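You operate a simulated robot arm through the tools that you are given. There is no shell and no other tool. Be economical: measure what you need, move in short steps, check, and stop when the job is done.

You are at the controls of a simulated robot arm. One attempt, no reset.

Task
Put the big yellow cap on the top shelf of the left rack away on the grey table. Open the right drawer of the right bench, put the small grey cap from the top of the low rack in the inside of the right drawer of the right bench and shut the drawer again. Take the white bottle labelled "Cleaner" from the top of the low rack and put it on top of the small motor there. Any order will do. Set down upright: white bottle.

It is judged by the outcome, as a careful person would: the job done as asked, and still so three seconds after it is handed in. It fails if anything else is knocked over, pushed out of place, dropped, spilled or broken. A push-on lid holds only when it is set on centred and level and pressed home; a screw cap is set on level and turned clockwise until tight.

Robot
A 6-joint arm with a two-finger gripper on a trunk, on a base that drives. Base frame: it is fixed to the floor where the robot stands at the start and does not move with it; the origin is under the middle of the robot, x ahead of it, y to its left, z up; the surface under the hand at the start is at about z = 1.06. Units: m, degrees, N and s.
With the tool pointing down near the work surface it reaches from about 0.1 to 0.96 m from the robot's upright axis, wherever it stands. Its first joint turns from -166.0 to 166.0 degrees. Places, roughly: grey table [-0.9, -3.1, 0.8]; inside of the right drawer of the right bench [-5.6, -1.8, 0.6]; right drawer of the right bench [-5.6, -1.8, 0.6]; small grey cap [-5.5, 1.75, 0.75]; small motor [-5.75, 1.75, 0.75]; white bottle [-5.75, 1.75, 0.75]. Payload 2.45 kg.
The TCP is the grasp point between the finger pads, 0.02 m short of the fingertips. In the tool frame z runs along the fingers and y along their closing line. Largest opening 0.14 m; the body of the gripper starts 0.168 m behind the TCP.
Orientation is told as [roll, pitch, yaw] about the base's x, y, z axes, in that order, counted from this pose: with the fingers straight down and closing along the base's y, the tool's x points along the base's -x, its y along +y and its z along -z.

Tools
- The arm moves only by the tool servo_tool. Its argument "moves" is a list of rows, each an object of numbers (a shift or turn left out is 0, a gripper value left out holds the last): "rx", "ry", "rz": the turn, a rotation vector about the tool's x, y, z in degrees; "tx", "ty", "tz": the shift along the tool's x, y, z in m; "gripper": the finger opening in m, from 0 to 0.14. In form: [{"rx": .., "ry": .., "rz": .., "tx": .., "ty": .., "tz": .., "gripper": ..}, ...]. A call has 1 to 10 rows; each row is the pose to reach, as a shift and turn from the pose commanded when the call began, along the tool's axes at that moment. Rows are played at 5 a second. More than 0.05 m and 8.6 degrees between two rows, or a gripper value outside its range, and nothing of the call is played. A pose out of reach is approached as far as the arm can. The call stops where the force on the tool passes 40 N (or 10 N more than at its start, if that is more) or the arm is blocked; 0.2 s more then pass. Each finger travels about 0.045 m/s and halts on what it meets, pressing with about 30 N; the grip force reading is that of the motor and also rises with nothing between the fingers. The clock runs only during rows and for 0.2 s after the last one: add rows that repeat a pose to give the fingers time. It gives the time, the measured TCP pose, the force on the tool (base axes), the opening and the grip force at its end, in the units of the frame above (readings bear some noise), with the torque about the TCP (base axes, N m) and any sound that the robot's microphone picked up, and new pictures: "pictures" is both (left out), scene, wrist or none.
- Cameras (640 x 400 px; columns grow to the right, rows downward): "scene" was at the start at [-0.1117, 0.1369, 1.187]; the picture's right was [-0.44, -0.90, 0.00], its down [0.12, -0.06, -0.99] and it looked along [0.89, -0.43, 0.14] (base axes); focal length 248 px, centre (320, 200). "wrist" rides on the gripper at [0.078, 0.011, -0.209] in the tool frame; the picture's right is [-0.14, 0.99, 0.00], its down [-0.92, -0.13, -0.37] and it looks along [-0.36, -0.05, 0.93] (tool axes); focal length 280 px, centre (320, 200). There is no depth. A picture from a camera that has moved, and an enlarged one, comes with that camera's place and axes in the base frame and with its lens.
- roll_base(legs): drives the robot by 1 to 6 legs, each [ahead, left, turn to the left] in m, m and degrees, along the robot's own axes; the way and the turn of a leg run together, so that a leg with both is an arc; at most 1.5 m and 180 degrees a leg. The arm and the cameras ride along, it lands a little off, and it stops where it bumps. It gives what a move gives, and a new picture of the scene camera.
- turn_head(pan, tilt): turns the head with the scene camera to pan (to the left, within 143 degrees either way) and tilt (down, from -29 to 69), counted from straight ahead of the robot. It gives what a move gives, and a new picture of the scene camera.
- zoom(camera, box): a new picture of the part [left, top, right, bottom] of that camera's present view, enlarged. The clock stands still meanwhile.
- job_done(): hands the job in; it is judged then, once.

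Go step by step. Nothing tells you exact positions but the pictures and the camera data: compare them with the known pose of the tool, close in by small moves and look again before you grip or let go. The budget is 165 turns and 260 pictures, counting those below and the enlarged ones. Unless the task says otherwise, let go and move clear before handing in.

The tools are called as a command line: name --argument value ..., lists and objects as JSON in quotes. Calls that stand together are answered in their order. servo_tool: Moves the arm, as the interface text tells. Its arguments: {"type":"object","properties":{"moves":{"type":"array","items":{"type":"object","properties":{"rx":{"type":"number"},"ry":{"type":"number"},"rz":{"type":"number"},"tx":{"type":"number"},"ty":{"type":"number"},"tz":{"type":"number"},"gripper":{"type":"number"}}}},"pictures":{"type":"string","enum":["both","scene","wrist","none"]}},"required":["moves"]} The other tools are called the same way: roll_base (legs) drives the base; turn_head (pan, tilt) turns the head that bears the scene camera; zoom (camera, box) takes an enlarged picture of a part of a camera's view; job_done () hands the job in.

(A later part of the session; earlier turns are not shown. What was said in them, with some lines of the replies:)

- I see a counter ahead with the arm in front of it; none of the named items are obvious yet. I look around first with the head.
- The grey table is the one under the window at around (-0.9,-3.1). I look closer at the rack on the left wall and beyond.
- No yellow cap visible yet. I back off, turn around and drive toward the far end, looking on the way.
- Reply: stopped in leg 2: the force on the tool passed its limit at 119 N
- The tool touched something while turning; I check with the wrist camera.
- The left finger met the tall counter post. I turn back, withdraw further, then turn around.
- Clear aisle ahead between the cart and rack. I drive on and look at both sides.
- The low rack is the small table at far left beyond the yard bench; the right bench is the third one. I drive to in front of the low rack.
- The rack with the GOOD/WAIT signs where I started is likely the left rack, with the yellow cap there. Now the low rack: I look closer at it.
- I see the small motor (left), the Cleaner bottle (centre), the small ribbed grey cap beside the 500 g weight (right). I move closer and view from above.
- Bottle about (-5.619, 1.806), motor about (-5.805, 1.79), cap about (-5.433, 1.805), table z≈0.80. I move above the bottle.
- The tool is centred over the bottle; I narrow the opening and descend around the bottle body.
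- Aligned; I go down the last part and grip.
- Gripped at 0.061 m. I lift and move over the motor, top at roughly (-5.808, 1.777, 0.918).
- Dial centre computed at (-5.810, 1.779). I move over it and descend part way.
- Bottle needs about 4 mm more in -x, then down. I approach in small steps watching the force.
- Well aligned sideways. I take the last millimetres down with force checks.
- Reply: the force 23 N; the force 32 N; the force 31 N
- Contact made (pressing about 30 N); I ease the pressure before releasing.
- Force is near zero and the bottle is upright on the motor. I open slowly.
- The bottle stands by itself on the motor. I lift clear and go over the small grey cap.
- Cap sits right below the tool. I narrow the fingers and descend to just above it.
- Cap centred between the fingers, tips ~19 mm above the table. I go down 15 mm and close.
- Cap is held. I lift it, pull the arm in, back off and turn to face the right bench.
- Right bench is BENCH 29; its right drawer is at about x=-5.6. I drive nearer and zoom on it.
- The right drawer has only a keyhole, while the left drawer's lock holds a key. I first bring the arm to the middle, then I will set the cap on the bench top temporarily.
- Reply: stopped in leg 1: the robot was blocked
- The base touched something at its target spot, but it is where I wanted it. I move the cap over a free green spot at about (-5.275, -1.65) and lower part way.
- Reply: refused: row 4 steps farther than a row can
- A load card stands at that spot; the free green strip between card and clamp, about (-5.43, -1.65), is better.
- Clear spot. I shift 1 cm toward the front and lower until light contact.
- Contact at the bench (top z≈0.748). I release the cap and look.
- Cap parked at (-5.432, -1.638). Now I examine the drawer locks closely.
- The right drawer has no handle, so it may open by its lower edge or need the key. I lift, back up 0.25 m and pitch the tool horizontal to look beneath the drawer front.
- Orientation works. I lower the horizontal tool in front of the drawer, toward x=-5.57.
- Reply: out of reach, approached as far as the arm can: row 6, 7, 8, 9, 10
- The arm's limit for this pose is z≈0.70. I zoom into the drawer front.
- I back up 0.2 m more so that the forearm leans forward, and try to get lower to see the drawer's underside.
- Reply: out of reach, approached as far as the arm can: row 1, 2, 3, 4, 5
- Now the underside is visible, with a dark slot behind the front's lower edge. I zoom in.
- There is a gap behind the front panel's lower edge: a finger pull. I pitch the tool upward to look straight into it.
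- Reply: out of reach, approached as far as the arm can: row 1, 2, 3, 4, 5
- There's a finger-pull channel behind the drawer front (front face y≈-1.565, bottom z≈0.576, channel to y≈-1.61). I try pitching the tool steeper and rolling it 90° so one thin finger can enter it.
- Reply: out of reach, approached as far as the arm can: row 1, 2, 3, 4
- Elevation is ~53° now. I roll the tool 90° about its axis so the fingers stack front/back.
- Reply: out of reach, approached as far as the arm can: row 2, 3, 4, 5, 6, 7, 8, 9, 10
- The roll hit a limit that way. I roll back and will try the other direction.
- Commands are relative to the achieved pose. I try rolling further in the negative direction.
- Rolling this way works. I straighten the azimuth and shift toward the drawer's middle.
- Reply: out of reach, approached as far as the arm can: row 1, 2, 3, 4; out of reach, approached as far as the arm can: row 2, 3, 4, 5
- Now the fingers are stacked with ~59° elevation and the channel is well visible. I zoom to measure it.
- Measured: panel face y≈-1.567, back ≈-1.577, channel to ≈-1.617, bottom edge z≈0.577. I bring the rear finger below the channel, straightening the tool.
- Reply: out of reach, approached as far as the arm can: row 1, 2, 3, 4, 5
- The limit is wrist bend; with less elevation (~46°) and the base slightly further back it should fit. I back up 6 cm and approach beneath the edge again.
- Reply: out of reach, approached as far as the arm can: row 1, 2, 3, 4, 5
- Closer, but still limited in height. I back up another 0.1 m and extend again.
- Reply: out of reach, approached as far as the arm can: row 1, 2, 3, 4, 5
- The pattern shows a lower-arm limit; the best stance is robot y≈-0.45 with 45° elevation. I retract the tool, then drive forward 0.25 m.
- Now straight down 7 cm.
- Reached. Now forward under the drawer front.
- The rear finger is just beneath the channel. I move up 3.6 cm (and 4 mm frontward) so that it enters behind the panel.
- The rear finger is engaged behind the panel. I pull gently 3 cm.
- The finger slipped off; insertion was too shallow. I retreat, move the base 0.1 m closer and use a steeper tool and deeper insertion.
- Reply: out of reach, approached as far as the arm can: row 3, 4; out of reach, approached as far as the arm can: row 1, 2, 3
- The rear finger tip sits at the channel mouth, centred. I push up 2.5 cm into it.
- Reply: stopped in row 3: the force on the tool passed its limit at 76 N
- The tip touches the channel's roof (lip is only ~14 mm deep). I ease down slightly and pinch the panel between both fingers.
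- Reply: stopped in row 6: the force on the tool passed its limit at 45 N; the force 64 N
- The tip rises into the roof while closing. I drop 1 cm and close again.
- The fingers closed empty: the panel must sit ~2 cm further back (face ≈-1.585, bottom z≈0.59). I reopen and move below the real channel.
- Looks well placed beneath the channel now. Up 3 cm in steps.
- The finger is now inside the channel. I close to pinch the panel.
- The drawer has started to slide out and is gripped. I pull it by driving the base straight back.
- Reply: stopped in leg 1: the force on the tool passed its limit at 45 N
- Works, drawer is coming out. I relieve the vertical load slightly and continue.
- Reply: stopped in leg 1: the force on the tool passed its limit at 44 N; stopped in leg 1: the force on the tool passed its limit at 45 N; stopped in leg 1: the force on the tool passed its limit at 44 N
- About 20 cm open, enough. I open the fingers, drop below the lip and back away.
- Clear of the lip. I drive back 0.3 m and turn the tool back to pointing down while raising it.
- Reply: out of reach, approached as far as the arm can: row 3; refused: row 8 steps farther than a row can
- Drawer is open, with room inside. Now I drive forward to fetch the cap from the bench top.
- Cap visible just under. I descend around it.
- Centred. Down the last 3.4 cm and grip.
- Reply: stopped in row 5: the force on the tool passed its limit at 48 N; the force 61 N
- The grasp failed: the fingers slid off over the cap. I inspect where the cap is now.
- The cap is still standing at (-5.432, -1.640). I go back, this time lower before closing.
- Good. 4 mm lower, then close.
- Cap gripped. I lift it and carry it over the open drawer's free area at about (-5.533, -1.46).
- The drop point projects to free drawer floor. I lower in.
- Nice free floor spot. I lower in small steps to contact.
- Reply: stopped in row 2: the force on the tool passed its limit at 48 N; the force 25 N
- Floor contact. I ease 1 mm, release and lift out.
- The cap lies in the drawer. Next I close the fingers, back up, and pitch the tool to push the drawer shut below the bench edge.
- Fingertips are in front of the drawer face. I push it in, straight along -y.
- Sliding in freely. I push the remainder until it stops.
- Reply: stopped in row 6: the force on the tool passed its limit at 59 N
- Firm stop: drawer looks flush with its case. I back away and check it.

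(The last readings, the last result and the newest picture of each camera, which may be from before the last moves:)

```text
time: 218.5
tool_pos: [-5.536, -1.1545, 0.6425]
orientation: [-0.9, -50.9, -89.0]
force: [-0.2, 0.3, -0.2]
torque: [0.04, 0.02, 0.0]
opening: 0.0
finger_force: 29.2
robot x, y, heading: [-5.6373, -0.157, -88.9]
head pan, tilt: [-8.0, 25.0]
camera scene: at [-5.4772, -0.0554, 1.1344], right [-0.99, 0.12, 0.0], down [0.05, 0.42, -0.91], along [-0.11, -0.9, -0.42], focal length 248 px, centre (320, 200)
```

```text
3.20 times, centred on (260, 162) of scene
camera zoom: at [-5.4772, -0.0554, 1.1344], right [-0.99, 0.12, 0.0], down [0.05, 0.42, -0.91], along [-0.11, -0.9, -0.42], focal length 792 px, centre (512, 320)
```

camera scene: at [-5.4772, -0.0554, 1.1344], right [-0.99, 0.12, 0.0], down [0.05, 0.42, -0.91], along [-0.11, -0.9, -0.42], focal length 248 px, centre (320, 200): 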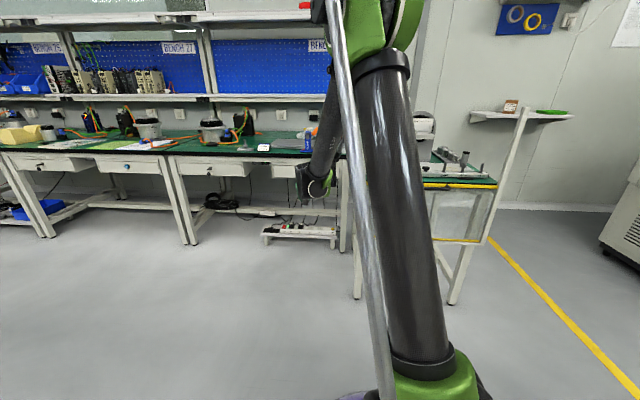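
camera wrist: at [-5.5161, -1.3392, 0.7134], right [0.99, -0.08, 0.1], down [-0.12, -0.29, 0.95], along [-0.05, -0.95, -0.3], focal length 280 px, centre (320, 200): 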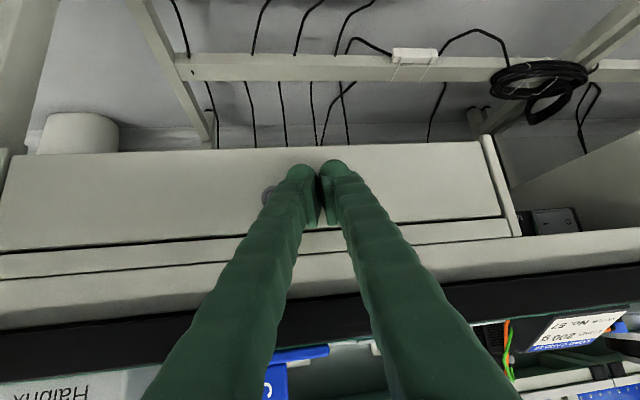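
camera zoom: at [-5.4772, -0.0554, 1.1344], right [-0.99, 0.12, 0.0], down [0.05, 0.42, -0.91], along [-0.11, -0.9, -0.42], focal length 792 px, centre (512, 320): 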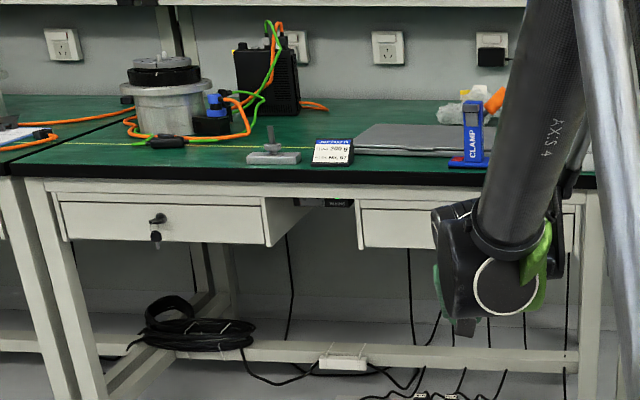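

Drawer is flush like its neighbour. I raise and straighten the arm for travelling, then check once more.

servo_tool --moves '[{"ry": 5.1, "tx": -0.032, "tz": -0.032}, {"ry": 10.2, "tx": -0.064, "tz": -0.064}, {"ry": 15.3, "tx": -0.096, "tz": -0.096}, {"ry": 20.4, "tx": -0.128, "tz": -0.128}, {"ry": 25.5, "tx": -0.16, "tz": -0.16}, {"ry": 30.6, "tx": -0.192, "tz": -0.192}, {"ry": 35.7, "tx": -0.224, "tz": -0.224}, {"ry": 40.8, "tx": -0.256, "tz": -0.256}, {"ry": 45.9, "tx": -0.288, "tz": -0.288}, {"ry": 51, "tx": -0.32, "tz": -0.32}]' --pictures "none"

zoom --camera "scene" --box '[160, 100, 360, 225]'

```text
time: 220.7
tool_pos: [-5.5327, -1.1064, 1.0956]
orientation: [-0.4, 0.0, -89.8]
force: [0.1, 0.6, 0.0]
torque: [-0.1, -0.02, -0.02]
opening: 0.0
finger_force: 29.7
robot x, y, heading: [-5.6338, -0.1576, -88.8]
head pan, tilt: [-8.0, 25.0]
```

```text
3.20 times, centred on (260, 162) of scene
camera zoom: at [-5.4772, -0.0549, 1.1344], right [-0.99, 0.12, 0.0], down [0.05, 0.42, -0.91], along [-0.11, -0.9, -0.42], focal length 792 px, centre (512, 320)
```

zoom: 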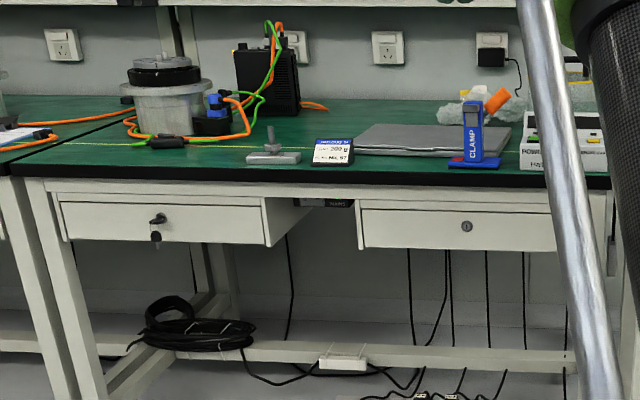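

Drawer shut properly. Now the yellow cap: I retract the arm, turn to heading 0 and drive back to the rack where I started.

servo_tool --moves '[{"tx": 0.045, "tz": -0.03}, {"tx": 0.09, "tz": -0.06}, {"tx": 0.135, "tz": -0.09}, {"tx": 0.18, "tz": -0.12}, {"tx": 0.225, "tz": -0.15}, {"tx": 0.27, "tz": -0.18}, {"tx": 0.3, "tz": -0.21}, {"tx": 0.3, "tz": -0.24}]' --pictures "none"

roll_base --legs '[[-0.2, 0, 0], [0, 0, 89], [1.4, 0, 0], [1.4, 0, 0], [1.2, 0, 0]]'

turn_head --pan 0 --tilt 8

```text
refused: row 1 steps farther than a row can; nothing moved
```

```text
time: 244.9
tool_pos: [-0.6972, 0.0056, 1.0941]
orientation: [-0.6, 0.1, -2.8]
force: [0.0, 0.5, 0.3]
torque: [-0.01, -0.01, 0.01]
opening: 0.0002
finger_force: 29.3
robot x, y, heading: [-1.6538, -0.0529, -1.9]
head pan, tilt: [-8.0, 25.0]
camera scene: at [-1.7454, 0.1122, 1.1344], right [-0.17, -0.99, 0.0], down [-0.42, 0.07, -0.91], along [0.89, -0.15, -0.42], focal length 248 px, centre (320, 200)
```

scene: 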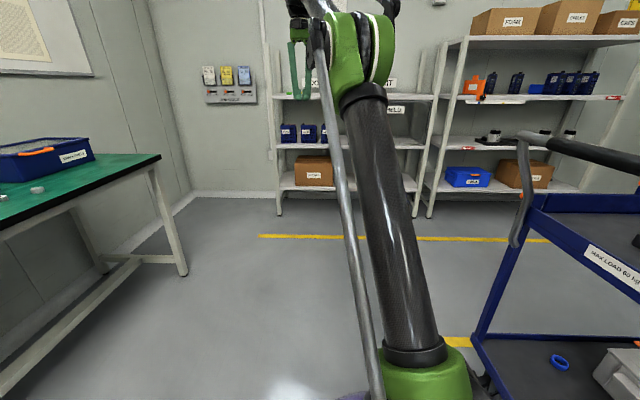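

```text
time: 245.7
tool_pos: [-0.6959, 0.0062, 1.0941]
orientation: [-0.4, 0.1, -2.7]
force: [0.6, 0.4, 1.0]
torque: [-0.03, 0.02, 0.02]
opening: 0.0002
finger_force: 29.4
robot x, y, heading: [-1.6524, -0.0546, -1.6]
head pan, tilt: [0.0, 8.0]
camera scene: at [-1.7437, 0.1249, 1.162], right [-0.03, -1.0, 0.0], down [-0.14, 0.0, -0.99], along [0.99, -0.03, -0.14], focal length 248 px, centre (320, 200)
```

scene: 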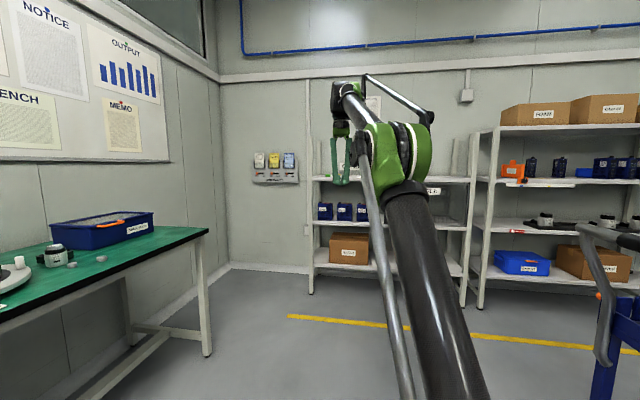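

The left rack is this lower one with the GOOD/WAIT shelf. I raise and retract the arm, then approach.

servo_tool --moves '[{"tx": 0.03, "tz": -0.03}, {"tx": 0.06, "tz": -0.06}, {"tx": 0.09, "tz": -0.09}, {"tx": 0.12, "tz": -0.12}, {"tx": 0.15, "tz": -0.15}, {"tx": 0.18, "tz": -0.18}, {"tx": 0.21, "tz": -0.21}, {"tx": 0.24, "tz": -0.24}, {"tx": 0.26, "tz": -0.26}]' --pictures "none"

roll_base --legs '[[1.3, -0.05, 1.6]]'

servo_tool --moves '[{"gripper": 0.06}, {"gripper": 0.06}, {"gripper": 0.06}]' --pictures "wrist"

```text
time: 247.7
tool_pos: [-0.958, 0.0202, 1.3499]
orientation: [-0.5, 0.1, -2.7]
force: [-0.1, 0.2, -1.3]
torque: [-0.03, 0.1, 0.0]
opening: 0.0001
finger_force: 28.8
out of reach, approached as far as the arm can: row 9
robot x, y, heading: [-1.6503, -0.0515, -1.8]
head pan, tilt: [0.0, 8.0]
```

```text
time: 254.2
tool_pos: [0.3406, -0.0322, 1.3494]
orientation: [-0.5, 0.1, -1.0]
force: [-0.5, -0.2, 0.2]
torque: [0.02, 0.01, 0.0]
opening: 0.0
finger_force: 29.5
robot x, y, heading: [-0.3528, -0.1272, 0.0]
head pan, tilt: [0.0, 8.0]
camera scene: at [-0.4465, 0.0519, 1.162], right [0.0, -1.0, 0.0], down [-0.14, 0.0, -0.99], along [0.99, 0.0, -0.14], focal length 248 px, centre (320, 200)
```

scene: 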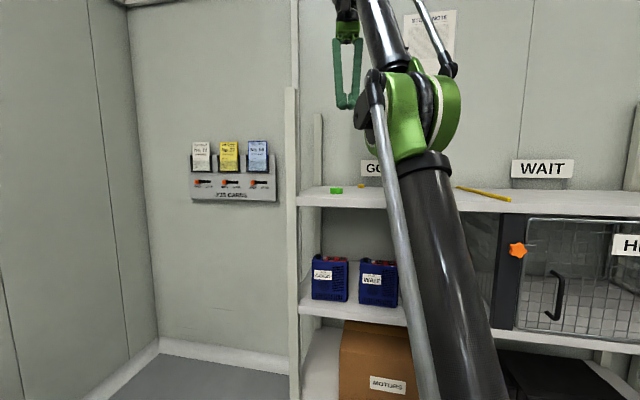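

```text
time: 255.1
tool_pos: [0.3412, -0.0315, 1.3494]
orientation: [-0.5, 0.1, -1.0]
force: [0.3, 0.1, 0.1]
torque: [0.01, 0.01, 0.03]
opening: 0.0602
finger_force: 0.1
robot x, y, heading: [-0.3555, -0.1232, -0.1]
head pan, tilt: [0.0, 8.0]
camera wrist: at [0.2633, -0.0169, 1.5585], right [0.16, 0.99, -0.01], down [0.92, -0.14, 0.37], along [0.36, -0.07, -0.93], focal length 280 px, centre (320, 200)
```

wrist: 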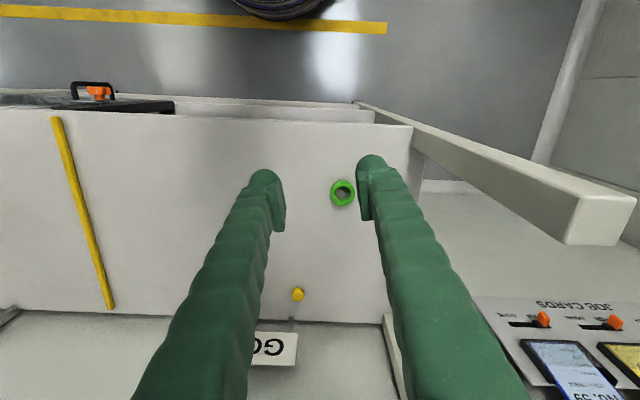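

The yellow cap is at about (0.662, -0.134) on the top shelf. I drive 0.2 m closer and go above it.

roll_base --legs '[[0.2, 0, 0]]'

servo_tool --moves '[{"tx": -0.03, "ty": -0.03}, {"tx": -0.06, "ty": -0.06}, {"tx": -0.09, "ty": -0.09}, {"tx": -0.12, "ty": -0.1, "tz": 0.02}, {"tx": -0.12, "ty": -0.1, "tz": 0.06}, {"tx": -0.12, "ty": -0.1, "tz": 0.1}]' --pictures "wrist"

```text
time: 256.6
tool_pos: [0.5418, -0.0311, 1.3506]
orientation: [-0.5, 0.1, -1.2]
force: [0.2, -0.7, 0.1]
torque: [0.02, 0.01, 0.02]
opening: 0.0602
finger_force: 0.1
robot x, y, heading: [-0.148, -0.1247, -0.3]
head pan, tilt: [0.0, 8.0]
camera scene: at [-0.2451, 0.0516, 1.162], right [0.0, -1.0, 0.0], down [-0.14, 0.0, -0.99], along [0.99, 0.0, -0.14], focal length 248 px, centre (320, 200)
```

scene: 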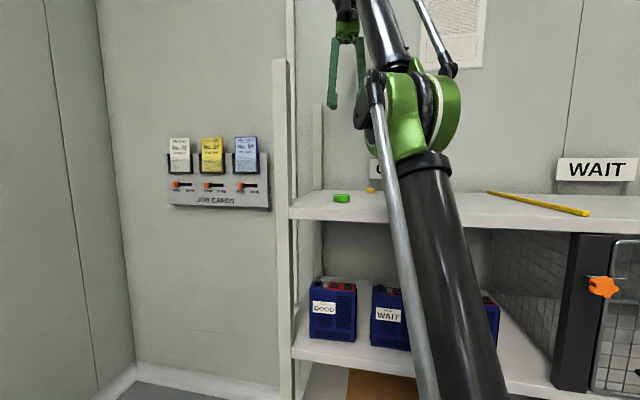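

```text
time: 258.1
tool_pos: [0.6605, -0.1355, 1.2502]
orientation: [-0.4, 0.2, -1.0]
force: [-0.2, 0.1, 0.6]
torque: [0.0, -0.07, -0.01]
opening: 0.06
finger_force: 0.1
out of reach, approached as far as the arm can: row 1, 2, 3, 4, 5
robot x, y, heading: [-0.1511, -0.1211, 0.3]
head pan, tilt: [0.0, 8.0]
camera wrist: at [0.5829, -0.1211, 1.459], right [0.16, 0.99, -0.01], down [0.92, -0.14, 0.37], along [0.36, -0.07, -0.93], focal length 280 px, centre (320, 200)
```

wrist: 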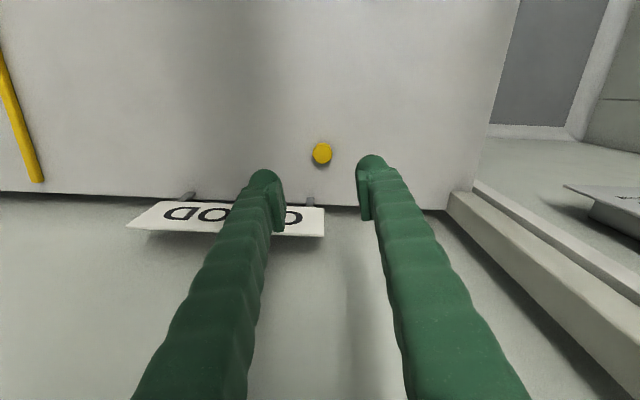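

zoom --camera "wrist" --box '[260, 110, 420, 210]'

zoom --camera "scene" --box '[320, 150, 400, 210]'

```text
4.00 times, centred on (340, 160) of wrist
camera zoom: at [0.5829, -0.1211, 1.459], right [0.16, 0.99, -0.01], down [0.92, -0.14, 0.37], along [0.36, -0.07, -0.93], focal length 1122 px, centre (240, 360)
```

zoom: 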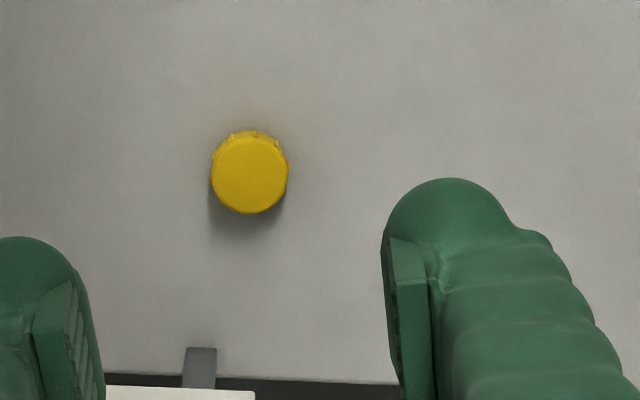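

```text
6.67 times, centred on (360, 180) of scene
camera zoom: at [-0.245, 0.0515, 1.162], right [0.0, -1.0, 0.0], down [-0.14, 0.0, -0.99], along [0.99, 0.0, -0.14], focal length 1650 px, centre (53, 333)
```

zoom: 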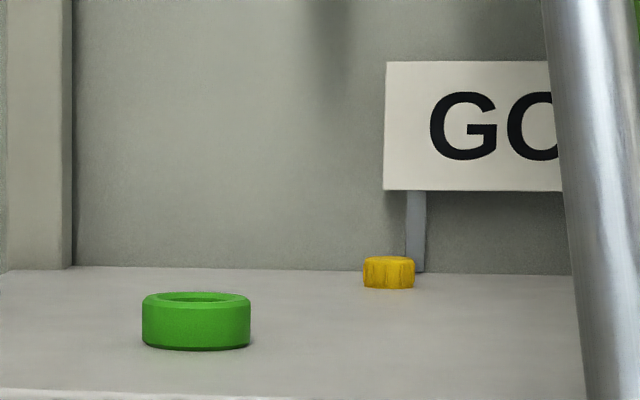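

It's a ribbed yellow screw cap (~26 mm), clear of the sign behind it. I descend over it.

servo_tool --moves '[{"tz": 0.04, "tx": -0.001}, {"tz": 0.08, "tx": -0.001}, {"tz": 0.12, "tx": -0.001}, {"tz": 0.145, "tx": -0.001}, {"tz": 0.155, "tx": -0.001}]' --pictures "wrist"

zoom --camera "scene" --box '[320, 150, 400, 210]'

```text
time: 259.2
tool_pos: [0.6602, -0.1358, 1.0962]
orientation: [-0.5, 0.0, -1.1]
force: [-0.3, 0.3, 0.3]
torque: [0.02, -0.02, -0.01]
opening: 0.0597
finger_force: 0.0
robot x, y, heading: [-0.1454, -0.1253, 0.0]
head pan, tilt: [0.0, 8.0]
camera wrist: at [0.5827, -0.1214, 1.304], right [0.16, 0.99, -0.01], down [0.92, -0.14, 0.37], along [0.36, -0.07, -0.93], focal length 280 px, centre (320, 200)
```

wrist: 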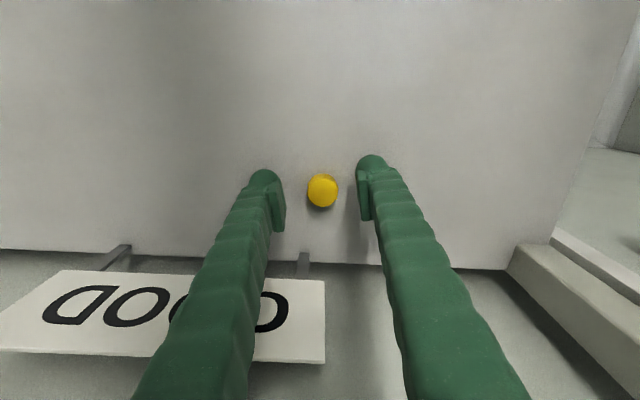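

```text
6.67 times, centred on (360, 180) of scene
camera zoom: at [-0.2452, 0.0516, 1.162], right [0.0, -1.0, 0.0], down [-0.14, 0.0, -0.99], along [0.99, 0.0, -0.14], focal length 1650 px, centre (53, 333)
```

zoom: 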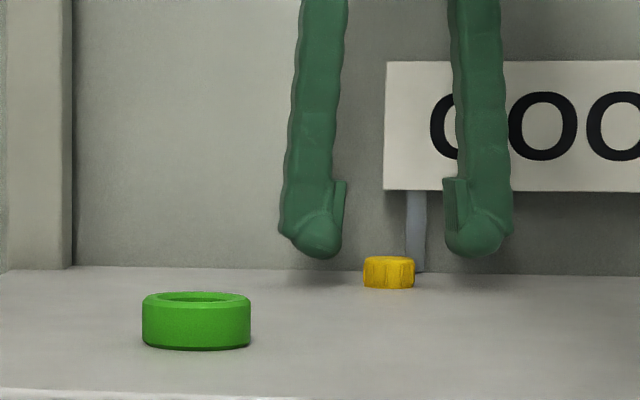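

Tips ~14 mm above shelf; cap centred. Down 11 mm and grip.

servo_tool --moves '[{"tz": 0.006}, {"tz": 0.011}, {"tz": 0.011}, {"tz": 0.011, "gripper": 0.04}, {"tz": 0.011, "gripper": 0.015}, {"tz": 0.011, "gripper": 0.015}, {"tz": 0.011, "gripper": 0.015}, {"tz": 0.011, "gripper": 0.015}, {"tz": 0.011, "gripper": 0.015}]' --pictures "none"

```text
time: 261.2
tool_pos: [0.6612, -0.1363, 1.0847]
orientation: [-0.4, 0.1, -1.1]
force: [-0.4, -0.1, 0.5]
torque: [0.01, 0.0, 0.02]
opening: 0.0226
finger_force: 29.6
robot x, y, heading: [-0.1516, -0.1232, 0.0]
head pan, tilt: [0.0, 8.0]
```

Gripped. I lift, back off and turn toward the grey table.

servo_tool --moves '[{"tz": -0.045}, {"tz": -0.09}, {"tz": -0.135}, {"tz": -0.18, "tx": 0.01}, {"tz": -0.2, "tx": 0.05}, {"tz": -0.22, "tx": 0.09}, {"tz": -0.22, "tx": 0.12}]' --pictures "wrist"

roll_base --legs '[[-0.42, 0, 0], [0, 0, -90], [0.8, 0, 0]]'

turn_head --pan -10 --tilt 12

```text
time: 262.9
tool_pos: [0.5417, -0.1307, 1.3051]
orientation: [-0.4, 0.1, -1.2]
force: [0.7, -0.3, -0.7]
torque: [-0.01, 0.17, 0.01]
opening: 0.0226
finger_force: 30.3
robot x, y, heading: [-0.1509, -0.1205, -0.1]
head pan, tilt: [0.0, 8.0]
camera wrist: at [0.4648, -0.1163, 1.513], right [0.16, 0.99, -0.01], down [0.92, -0.14, 0.37], along [0.36, -0.07, -0.93], focal length 280 px, centre (320, 200)
```

wrist: 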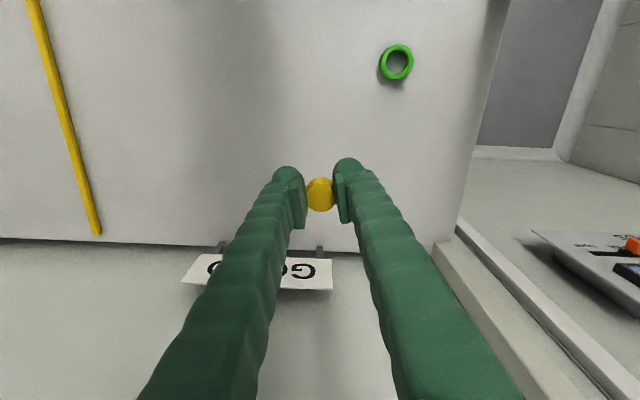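

```text
time: 273.1
tool_pos: [-0.5836, -1.603, 1.3056]
orientation: [-0.5, 0.1, -91.0]
force: [0.7, 0.2, -1.4]
torque: [0.03, -0.02, -0.01]
opening: 0.0227
finger_force: 30.1
robot x, y, heading: [-0.5758, -0.91, -90.1]
head pan, tilt: [0.0, 8.0]
camera scene: at [-0.3987, -0.815, 1.162], right [-1.0, 0.0, 0.0], down [0.0, 0.14, -0.99], along [0.0, -0.99, -0.14], focal length 248 px, centre (320, 200)
```

scene: 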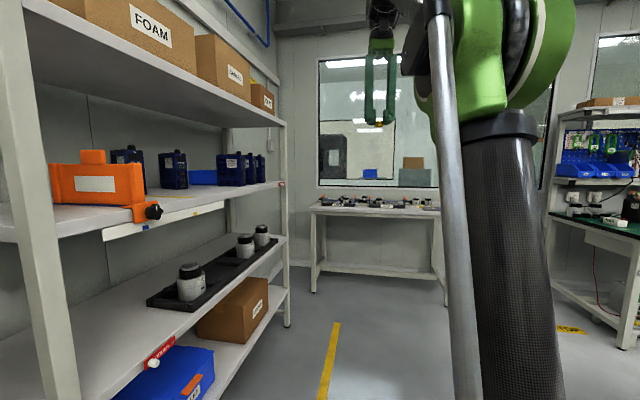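

```text
time: 273.8
tool_pos: [-0.5833, -1.6024, 1.304]
orientation: [-0.5, 0.1, -90.9]
force: [0.3, 0.5, -0.6]
torque: [-0.01, -0.02, 0.02]
opening: 0.0227
finger_force: 29.6
robot x, y, heading: [-0.5732, -0.9113, -89.8]
head pan, tilt: [-10.0, 12.0]
camera scene: at [-0.4148, -0.8142, 1.1556], right [-0.98, 0.17, 0.0], down [0.04, 0.2, -0.98], along [-0.17, -0.96, -0.21], focal length 248 px, centre (320, 200)
```

scene: 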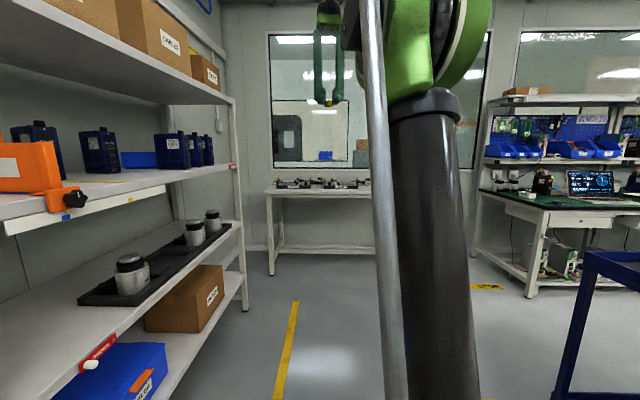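

Clear way to the table. I drive on and then look at its surface.

roll_base --legs '[[1.05, 0, 0], [0, -0.25, 0]]'

turn_head --pan 0 --tilt 22

servo_tool --moves '[{"tx": 0}]' --pictures "wrist"

```text
time: 280.6
tool_pos: [-0.8343, -2.647, 1.3046]
orientation: [-0.5, 0.1, -90.9]
force: [0.4, 1.1, -0.5]
torque: [-0.01, 0.01, -0.02]
opening: 0.0235
finger_force: 30.0
robot x, y, heading: [-0.8296, -1.9543, -89.9]
head pan, tilt: [-10.0, 12.0]
camera scene: at [-0.6673, -1.8575, 1.1555], right [-0.99, 0.17, 0.0], down [0.04, 0.2, -0.98], along [-0.17, -0.96, -0.21], focal length 248 px, centre (320, 200)
```

scene: 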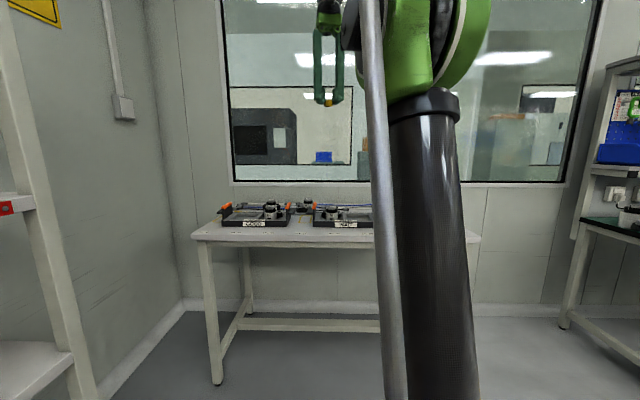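

```text
time: 281.4
tool_pos: [-0.8336, -2.6459, 1.305]
orientation: [-0.5, 0.1, -91.0]
force: [-0.4, -0.1, -0.5]
torque: [-0.01, 0.0, -0.03]
opening: 0.0235
finger_force: 30.3
robot x, y, heading: [-0.8267, -1.9566, -89.9]
head pan, tilt: [0.0, 22.0]
camera scene: at [-0.6512, -1.8585, 1.1393], right [-1.0, 0.0, 0.0], down [0.0, 0.37, -0.93], along [0.0, -0.93, -0.37], focal length 248 px, centre (320, 200)
```

scene: 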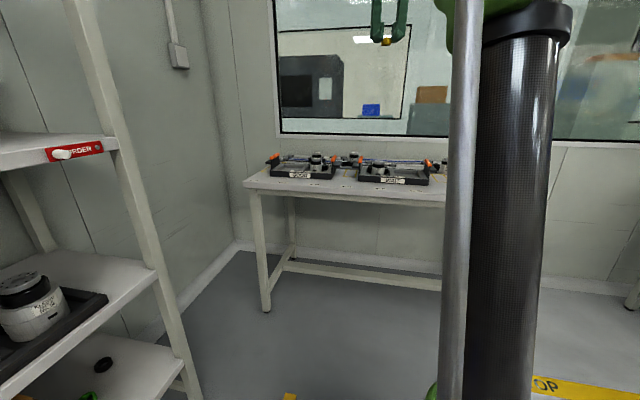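

```text
time: 281.8
tool_pos: [-0.8333, -2.6466, 1.305]
orientation: [-0.5, 0.2, -91.0]
force: [-0.8, 0.2, -1.3]
torque: [0.0, 0.0, -0.01]
opening: 0.0236
finger_force: 30.0
robot x, y, heading: [-0.8282, -1.9571, -89.7]
head pan, tilt: [0.0, 22.0]
camera wrist: at [-0.8192, -2.5678, 1.5133], right [0.99, -0.15, -0.01], down [-0.14, -0.92, 0.37], along [-0.07, -0.36, -0.93], focal length 280 px, centre (320, 200)
```

wrist: 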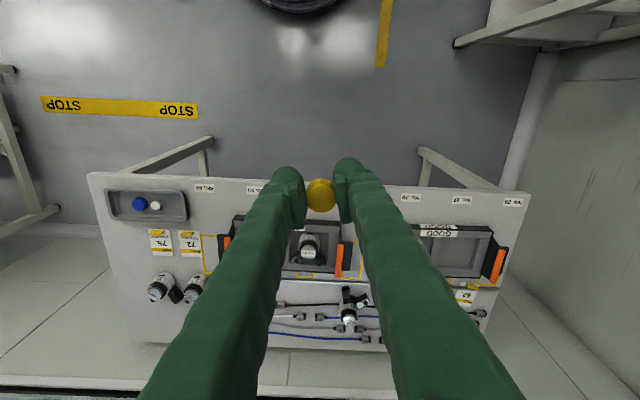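

A tray stands at one end and free surface is beside it. I shift the base 0.45 m to my right and look from above.

roll_base --legs '[[0, -0.45, 0]]'

servo_tool --moves '[{"tx": 0}]' --pictures "wrist"

```text
time: 284.5
tool_pos: [-1.2835, -2.647, 1.3056]
orientation: [-0.5, 0.1, -90.8]
force: [0.2, -0.6, -0.7]
torque: [-0.01, -0.03, -0.02]
opening: 0.0236
finger_force: 30.5
robot x, y, heading: [-1.2794, -1.958, -89.7]
head pan, tilt: [0.0, 22.0]
camera scene: at [-1.1012, -1.8592, 1.1393], right [-1.0, 0.0, 0.0], down [0.0, 0.37, -0.93], along [0.0, -0.93, -0.37], focal length 248 px, centre (320, 200)
```

scene: 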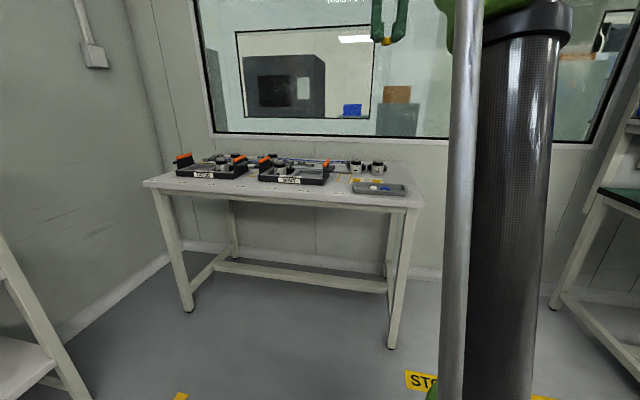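

```text
time: 284.9
tool_pos: [-1.283, -2.6463, 1.3044]
orientation: [-0.5, 0.1, -90.9]
force: [0.5, -0.4, -0.3]
torque: [0.03, 0.06, 0.03]
opening: 0.0237
finger_force: 30.0
robot x, y, heading: [-1.2739, -1.956, -89.8]
head pan, tilt: [0.0, 22.0]
camera wrist: at [-1.2688, -2.5686, 1.5134], right [0.99, -0.15, -0.01], down [-0.14, -0.92, 0.37], along [-0.07, -0.36, -0.93], focal length 280 px, centre (320, 200)
```

wrist: 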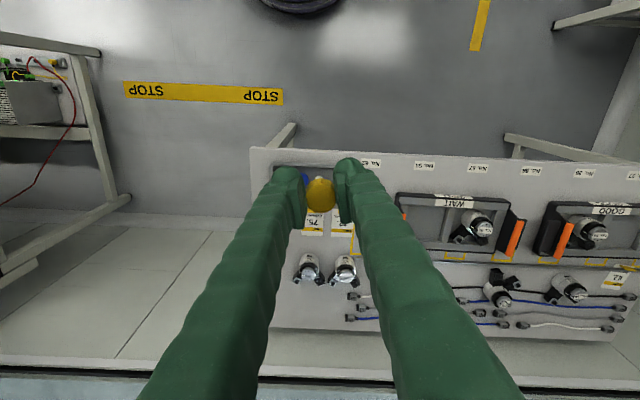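

I pick the free spot between the tray and the WAIT fixture, about (-1.188, -2.83), and move above it.

servo_tool --moves '[{"tx": -0.035, "ty": 0.02}, {"tx": -0.07, "ty": 0.04}, {"tx": -0.105, "ty": 0.06}, {"tx": -0.14, "ty": 0.08}, {"tx": -0.18, "ty": 0.095}, {"tx": -0.182, "ty": 0.098, "tz": 0.045}, {"tx": -0.182, "ty": 0.098, "tz": 0.09}, {"tx": -0.182, "ty": 0.098, "tz": 0.135}, {"tx": -0.182, "ty": 0.098, "tz": 0.18}, {"tx": -0.182, "ty": 0.098, "tz": 0.22}]' --pictures "both"

zoom --camera "scene" --box '[260, 100, 440, 213]'

```text
time: 287.1
tool_pos: [-1.191, -2.8306, 1.0823]
orientation: [-0.5, 0.1, -90.9]
force: [0.1, -0.4, -0.3]
torque: [0.02, 0.0, 0.0]
opening: 0.0234
finger_force: 30.7
out of reach, approached as far as the arm can: row 3, 4, 5, 6
robot x, y, heading: [-1.2757, -1.9548, -89.9]
head pan, tilt: [0.0, 22.0]
camera scene: at [-1.1012, -1.8593, 1.1393], right [-1.0, 0.0, 0.0], down [0.0, 0.37, -0.93], along [0.0, -0.93, -0.37], focal length 248 px, centre (320, 200)
camera wrist: at [-1.1765, -2.7525, 1.2915], right [0.99, -0.15, -0.01], down [-0.14, -0.92, 0.37], along [-0.07, -0.36, -0.93], focal length 280 px, centre (320, 200)
```

scene: 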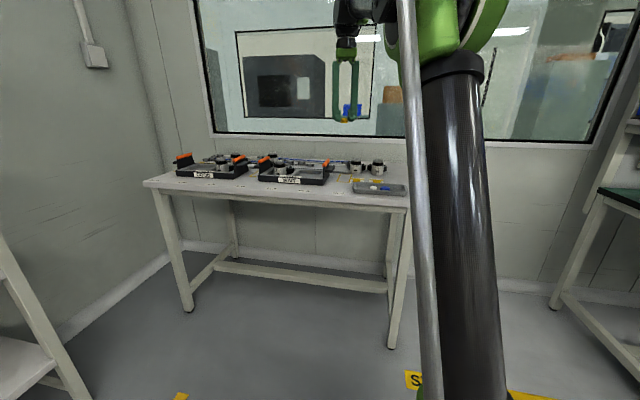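
wrist: 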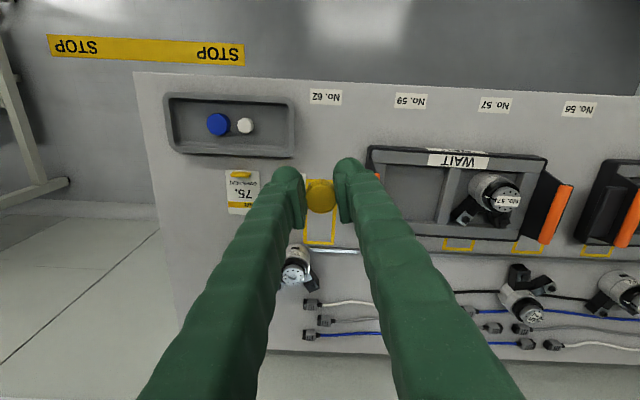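

```text
3.54 times, centred on (350, 156) of scene
camera zoom: at [-1.1012, -1.8593, 1.1393], right [-1.0, 0.0, 0.0], down [0.0, 0.37, -0.93], along [0.0, -0.93, -0.37], focal length 876 px, centre (214, 354)
```

zoom: 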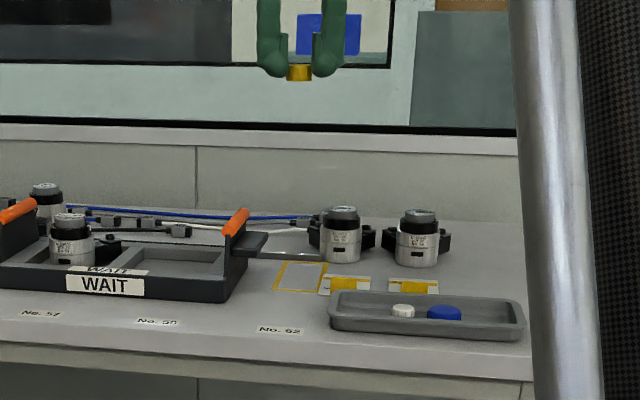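

The point straight below is free surface behind the "No. 62" label. I centre a bit and descend.

servo_tool --moves '[{"ty": 0.01, "tz": 0.045}, {"ty": 0.01, "tz": 0.09}, {"ty": 0.01, "tz": 0.135}, {"ty": 0.01, "tz": 0.17}, {"ty": 0.01, "tz": 0.2}]' --pictures "wrist"

zoom --camera "scene" --box '[300, 130, 420, 205]'

```text
time: 288.3
tool_pos: [-1.1834, -2.8306, 0.8827]
orientation: [-0.5, 0.1, -90.9]
force: [0.3, 0.4, -0.3]
torque: [-0.01, 0.01, -0.01]
opening: 0.0235
finger_force: 29.8
robot x, y, heading: [-1.2824, -1.9509, -89.9]
head pan, tilt: [0.0, 22.0]
camera wrist: at [-1.1679, -2.7514, 1.0916], right [0.99, -0.15, -0.01], down [-0.14, -0.92, 0.37], along [-0.07, -0.36, -0.93], focal length 280 px, centre (320, 200)
```

wrist: 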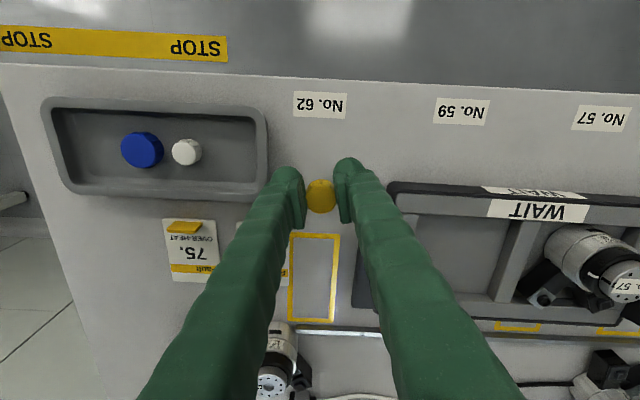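

```text
5.33 times, centred on (360, 168) of scene
camera zoom: at [-1.1012, -1.8592, 1.1392], right [-1.0, 0.0, 0.0], down [0.0, 0.37, -0.93], along [0.0, -0.93, -0.37], focal length 1320 px, centre (107, 373)
```

zoom: 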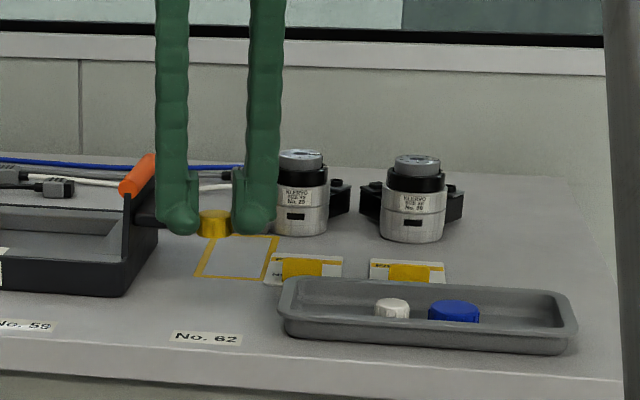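

Good. I lower further in guarded steps.

servo_tool --moves '[{"tz": 0.02}, {"tz": 0.035}, {"tz": 0.045}]' --pictures "none"

zoom --camera "scene" --box '[300, 130, 420, 205]'

```text
time: 289.1
tool_pos: [-1.1823, -2.8305, 0.8382]
orientation: [-0.4, 0.1, -90.9]
force: [-0.7, -0.4, -0.9]
torque: [-0.02, -0.04, -0.02]
opening: 0.0235
finger_force: 29.7
robot x, y, heading: [-1.2756, -1.959, -89.8]
head pan, tilt: [0.0, 22.0]
```

```text
5.33 times, centred on (360, 168) of scene
camera zoom: at [-1.1012, -1.8593, 1.1393], right [-1.0, 0.0, 0.0], down [0.0, 0.37, -0.93], along [0.0, -0.93, -0.37], focal length 1320 px, centre (107, 373)
```

zoom: 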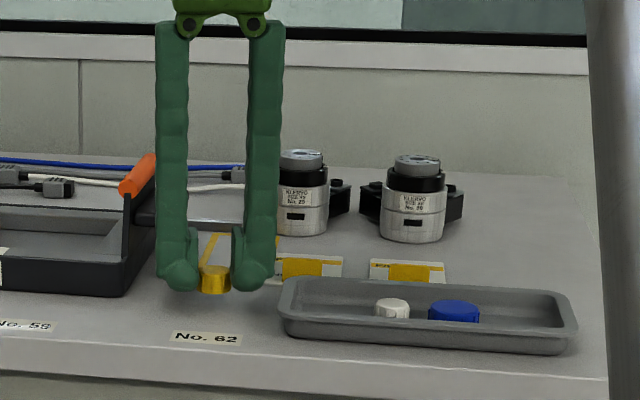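

servo_tool --moves '[{"tz": 0.007}, {"tz": 0.013}]' --pictures "none"

servo_tool --moves '[{"tz": 0.003}, {"tz": 0.006}]' --pictures "none"

servo_tool --moves '[{"tz": 0.002}, {"tz": 0.004}]' --pictures "none"

zoom --camera "scene" --box '[300, 130, 420, 205]'

```text
time: 289.7
tool_pos: [-1.1828, -2.8296, 0.8258]
orientation: [-0.6, 0.0, -91.0]
force: [-0.6, -0.4, 0.5]
torque: [0.01, 0.03, -0.02]
opening: 0.0236
finger_force: 30.2
robot x, y, heading: [-1.2738, -1.9573, -89.9]
head pan, tilt: [0.0, 22.0]
```

```text
time: 290.3
tool_pos: [-1.1836, -2.8279, 0.8201]
orientation: [-0.5, -0.1, -90.9]
force: [-1.4, -1.7, 23.7]
torque: [-0.18, 0.0, -0.03]
opening: 0.0241
finger_force: 29.9
robot x, y, heading: [-1.2768, -1.9544, -90.0]
head pan, tilt: [0.0, 22.0]
```

```text
time: 290.7
tool_pos: [-1.1826, -2.8287, 0.8202]
orientation: [-0.6, 0.0, -90.9]
force: [-0.4, 5.2, 19.3]
torque: [0.01, -0.13, 0.02]
opening: 0.0237
finger_force: 30.1
robot x, y, heading: [-1.2753, -1.9564, -89.8]
head pan, tilt: [0.0, 22.0]
stopped in row 2: the force on the tool passed its limit at 45 N (the readings are from after the stop); the commanded pose is now the measured one
```

```text
5.33 times, centred on (360, 168) of scene
camera zoom: at [-1.1013, -1.8585, 1.1392], right [-1.0, 0.0, 0.0], down [0.0, 0.37, -0.93], along [0.0, -0.93, -0.37], focal length 1320 px, centre (107, 373)
```

zoom: 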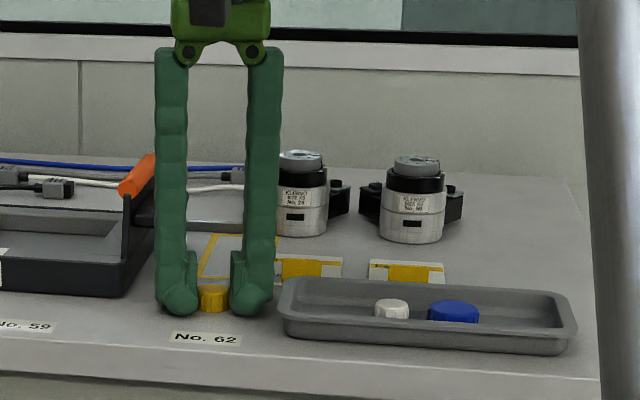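

The cap touches the table. The tray is close to one finger, so I open only slightly and lift.

servo_tool --moves '[{"tz": -0.001}, {"tz": -0.001, "gripper": 0.027}, {"tz": -0.001, "gripper": 0.031}, {"tz": -0.001, "gripper": 0.031}, {"tz": -0.015, "gripper": 0.031}, {"tz": -0.03}, {"tz": -0.07}, {"tz": -0.115}]' --pictures "wrist"

zoom --camera "scene" --box '[300, 130, 420, 205]'

```text
time: 292.5
tool_pos: [-1.1828, -2.8299, 0.9333]
orientation: [-0.5, 0.0, -90.9]
force: [0.6, 0.3, -0.2]
torque: [0.02, 0.0, -0.03]
opening: 0.0309
finger_force: 0.1
robot x, y, heading: [-1.2776, -1.9558, -89.7]
head pan, tilt: [0.0, 22.0]
camera wrist: at [-1.1674, -2.7515, 1.1421], right [0.99, -0.15, -0.01], down [-0.14, -0.92, 0.37], along [-0.07, -0.36, -0.93], focal length 280 px, centre (320, 200)
```

wrist: 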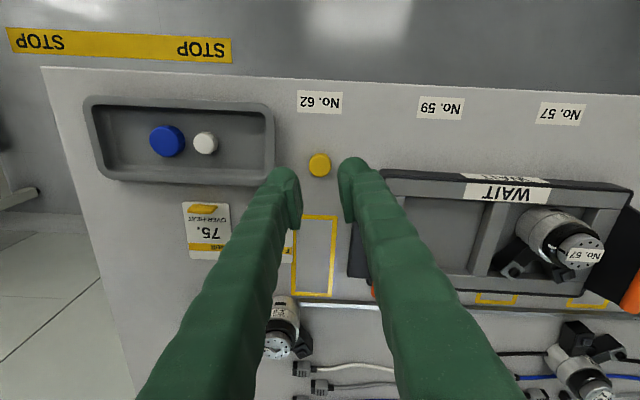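

```text
5.33 times, centred on (360, 168) of scene
camera zoom: at [-1.1012, -1.8594, 1.1393], right [-1.0, 0.0, 0.0], down [0.0, 0.37, -0.93], along [0.0, -0.93, -0.37], focal length 1320 px, centre (107, 373)
```

zoom: 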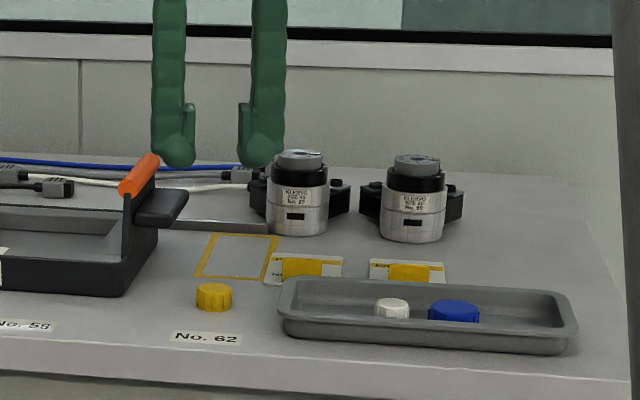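

The yellow cap stands on the grey table. I lift clear and back off.

servo_tool --moves '[{"tz": -0.045}, {"tz": -0.09}, {"tz": -0.13}]' --pictures "none"

roll_base --legs '[[-0.25, 0, 0]]'

turn_head --pan -100 --tilt 8

zoom --camera "scene" --box '[240, 120, 560, 320]'

```text
time: 293.3
tool_pos: [-1.1827, -2.8288, 1.0639]
orientation: [-0.5, 0.0, -90.9]
force: [0.2, -0.2, 0.2]
torque: [0.02, -0.02, 0.02]
opening: 0.031
finger_force: 0.2
robot x, y, heading: [-1.2792, -1.9566, -90.0]
head pan, tilt: [0.0, 22.0]
```

```text
time: 295.1
tool_pos: [-1.1814, -2.5802, 1.0624]
orientation: [-0.4, -0.1, -91.0]
force: [-0.4, -1.1, 0.2]
torque: [0.01, -0.04, -0.03]
opening: 0.0309
finger_force: 0.0
robot x, y, heading: [-1.2746, -1.7067, -89.5]
head pan, tilt: [0.0, 22.0]
camera scene: at [-1.1019, -1.6097, 1.1393], right [-1.0, 0.0, 0.0], down [0.0, 0.37, -0.93], along [0.0, -0.93, -0.37], focal length 248 px, centre (320, 200)
```

scene: 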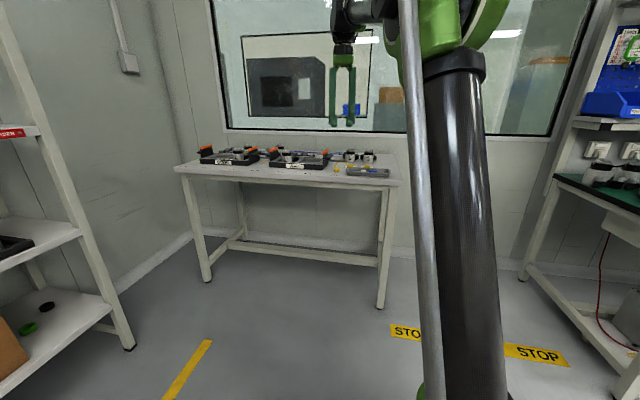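

```text
time: 296.9
tool_pos: [-1.1806, -2.5806, 1.0632]
orientation: [-0.5, 0.0, -91.0]
force: [-0.6, 1.5, 0.0]
torque: [0.01, 0.01, 0.01]
opening: 0.0308
finger_force: 0.0
robot x, y, heading: [-1.2769, -1.7073, -89.8]
head pan, tilt: [-100.0, 8.0]
camera scene: at [-1.1935, -1.5011, 1.162], right [0.17, 0.99, 0.0], down [0.14, -0.02, -0.99], along [-0.98, 0.17, -0.14], focal length 248 px, centre (320, 200)
```

scene: 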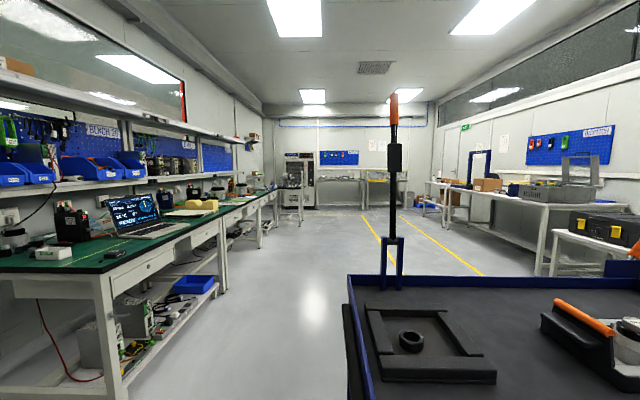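

```text
2.00 times, centred on (400, 220) of scene
camera zoom: at [-1.1935, -1.5011, 1.162], right [0.17, 0.99, 0.0], down [0.14, -0.02, -0.99], along [-0.98, 0.17, -0.14], focal length 495 px, centre (160, 160)
```

zoom: 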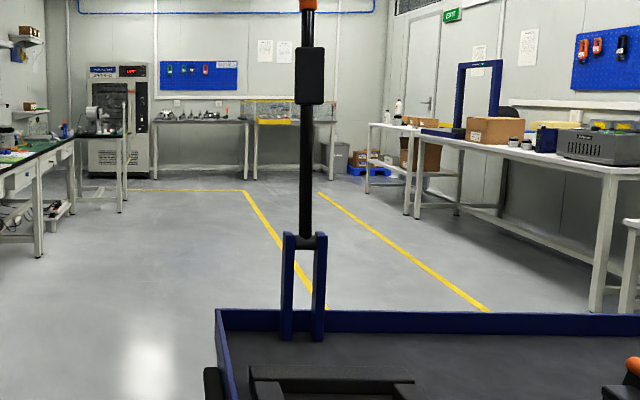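

The far low rack still shows a bottle standing tall, the drawer is shut and the yellow cap is on the table. Everything is released and clear, so I hand in.

job_done

```text
The job is handed in.
```

I handed the job in with all three parts done:
- **Yellow cap:** it stands on the grey table, on the free surface beside the tray.
- **Grey cap:** it is inside the right drawer of the right bench, and the drawer is shut again.
- **Cleaner bottle:** it stands upright on the small motor. After leaving the low rack I only saw it again from across the room.

The arm touched the left rack's corner post early on, and the base was stopped once by something near the right bench. I saw nothing displaced either time, but did not check closely.
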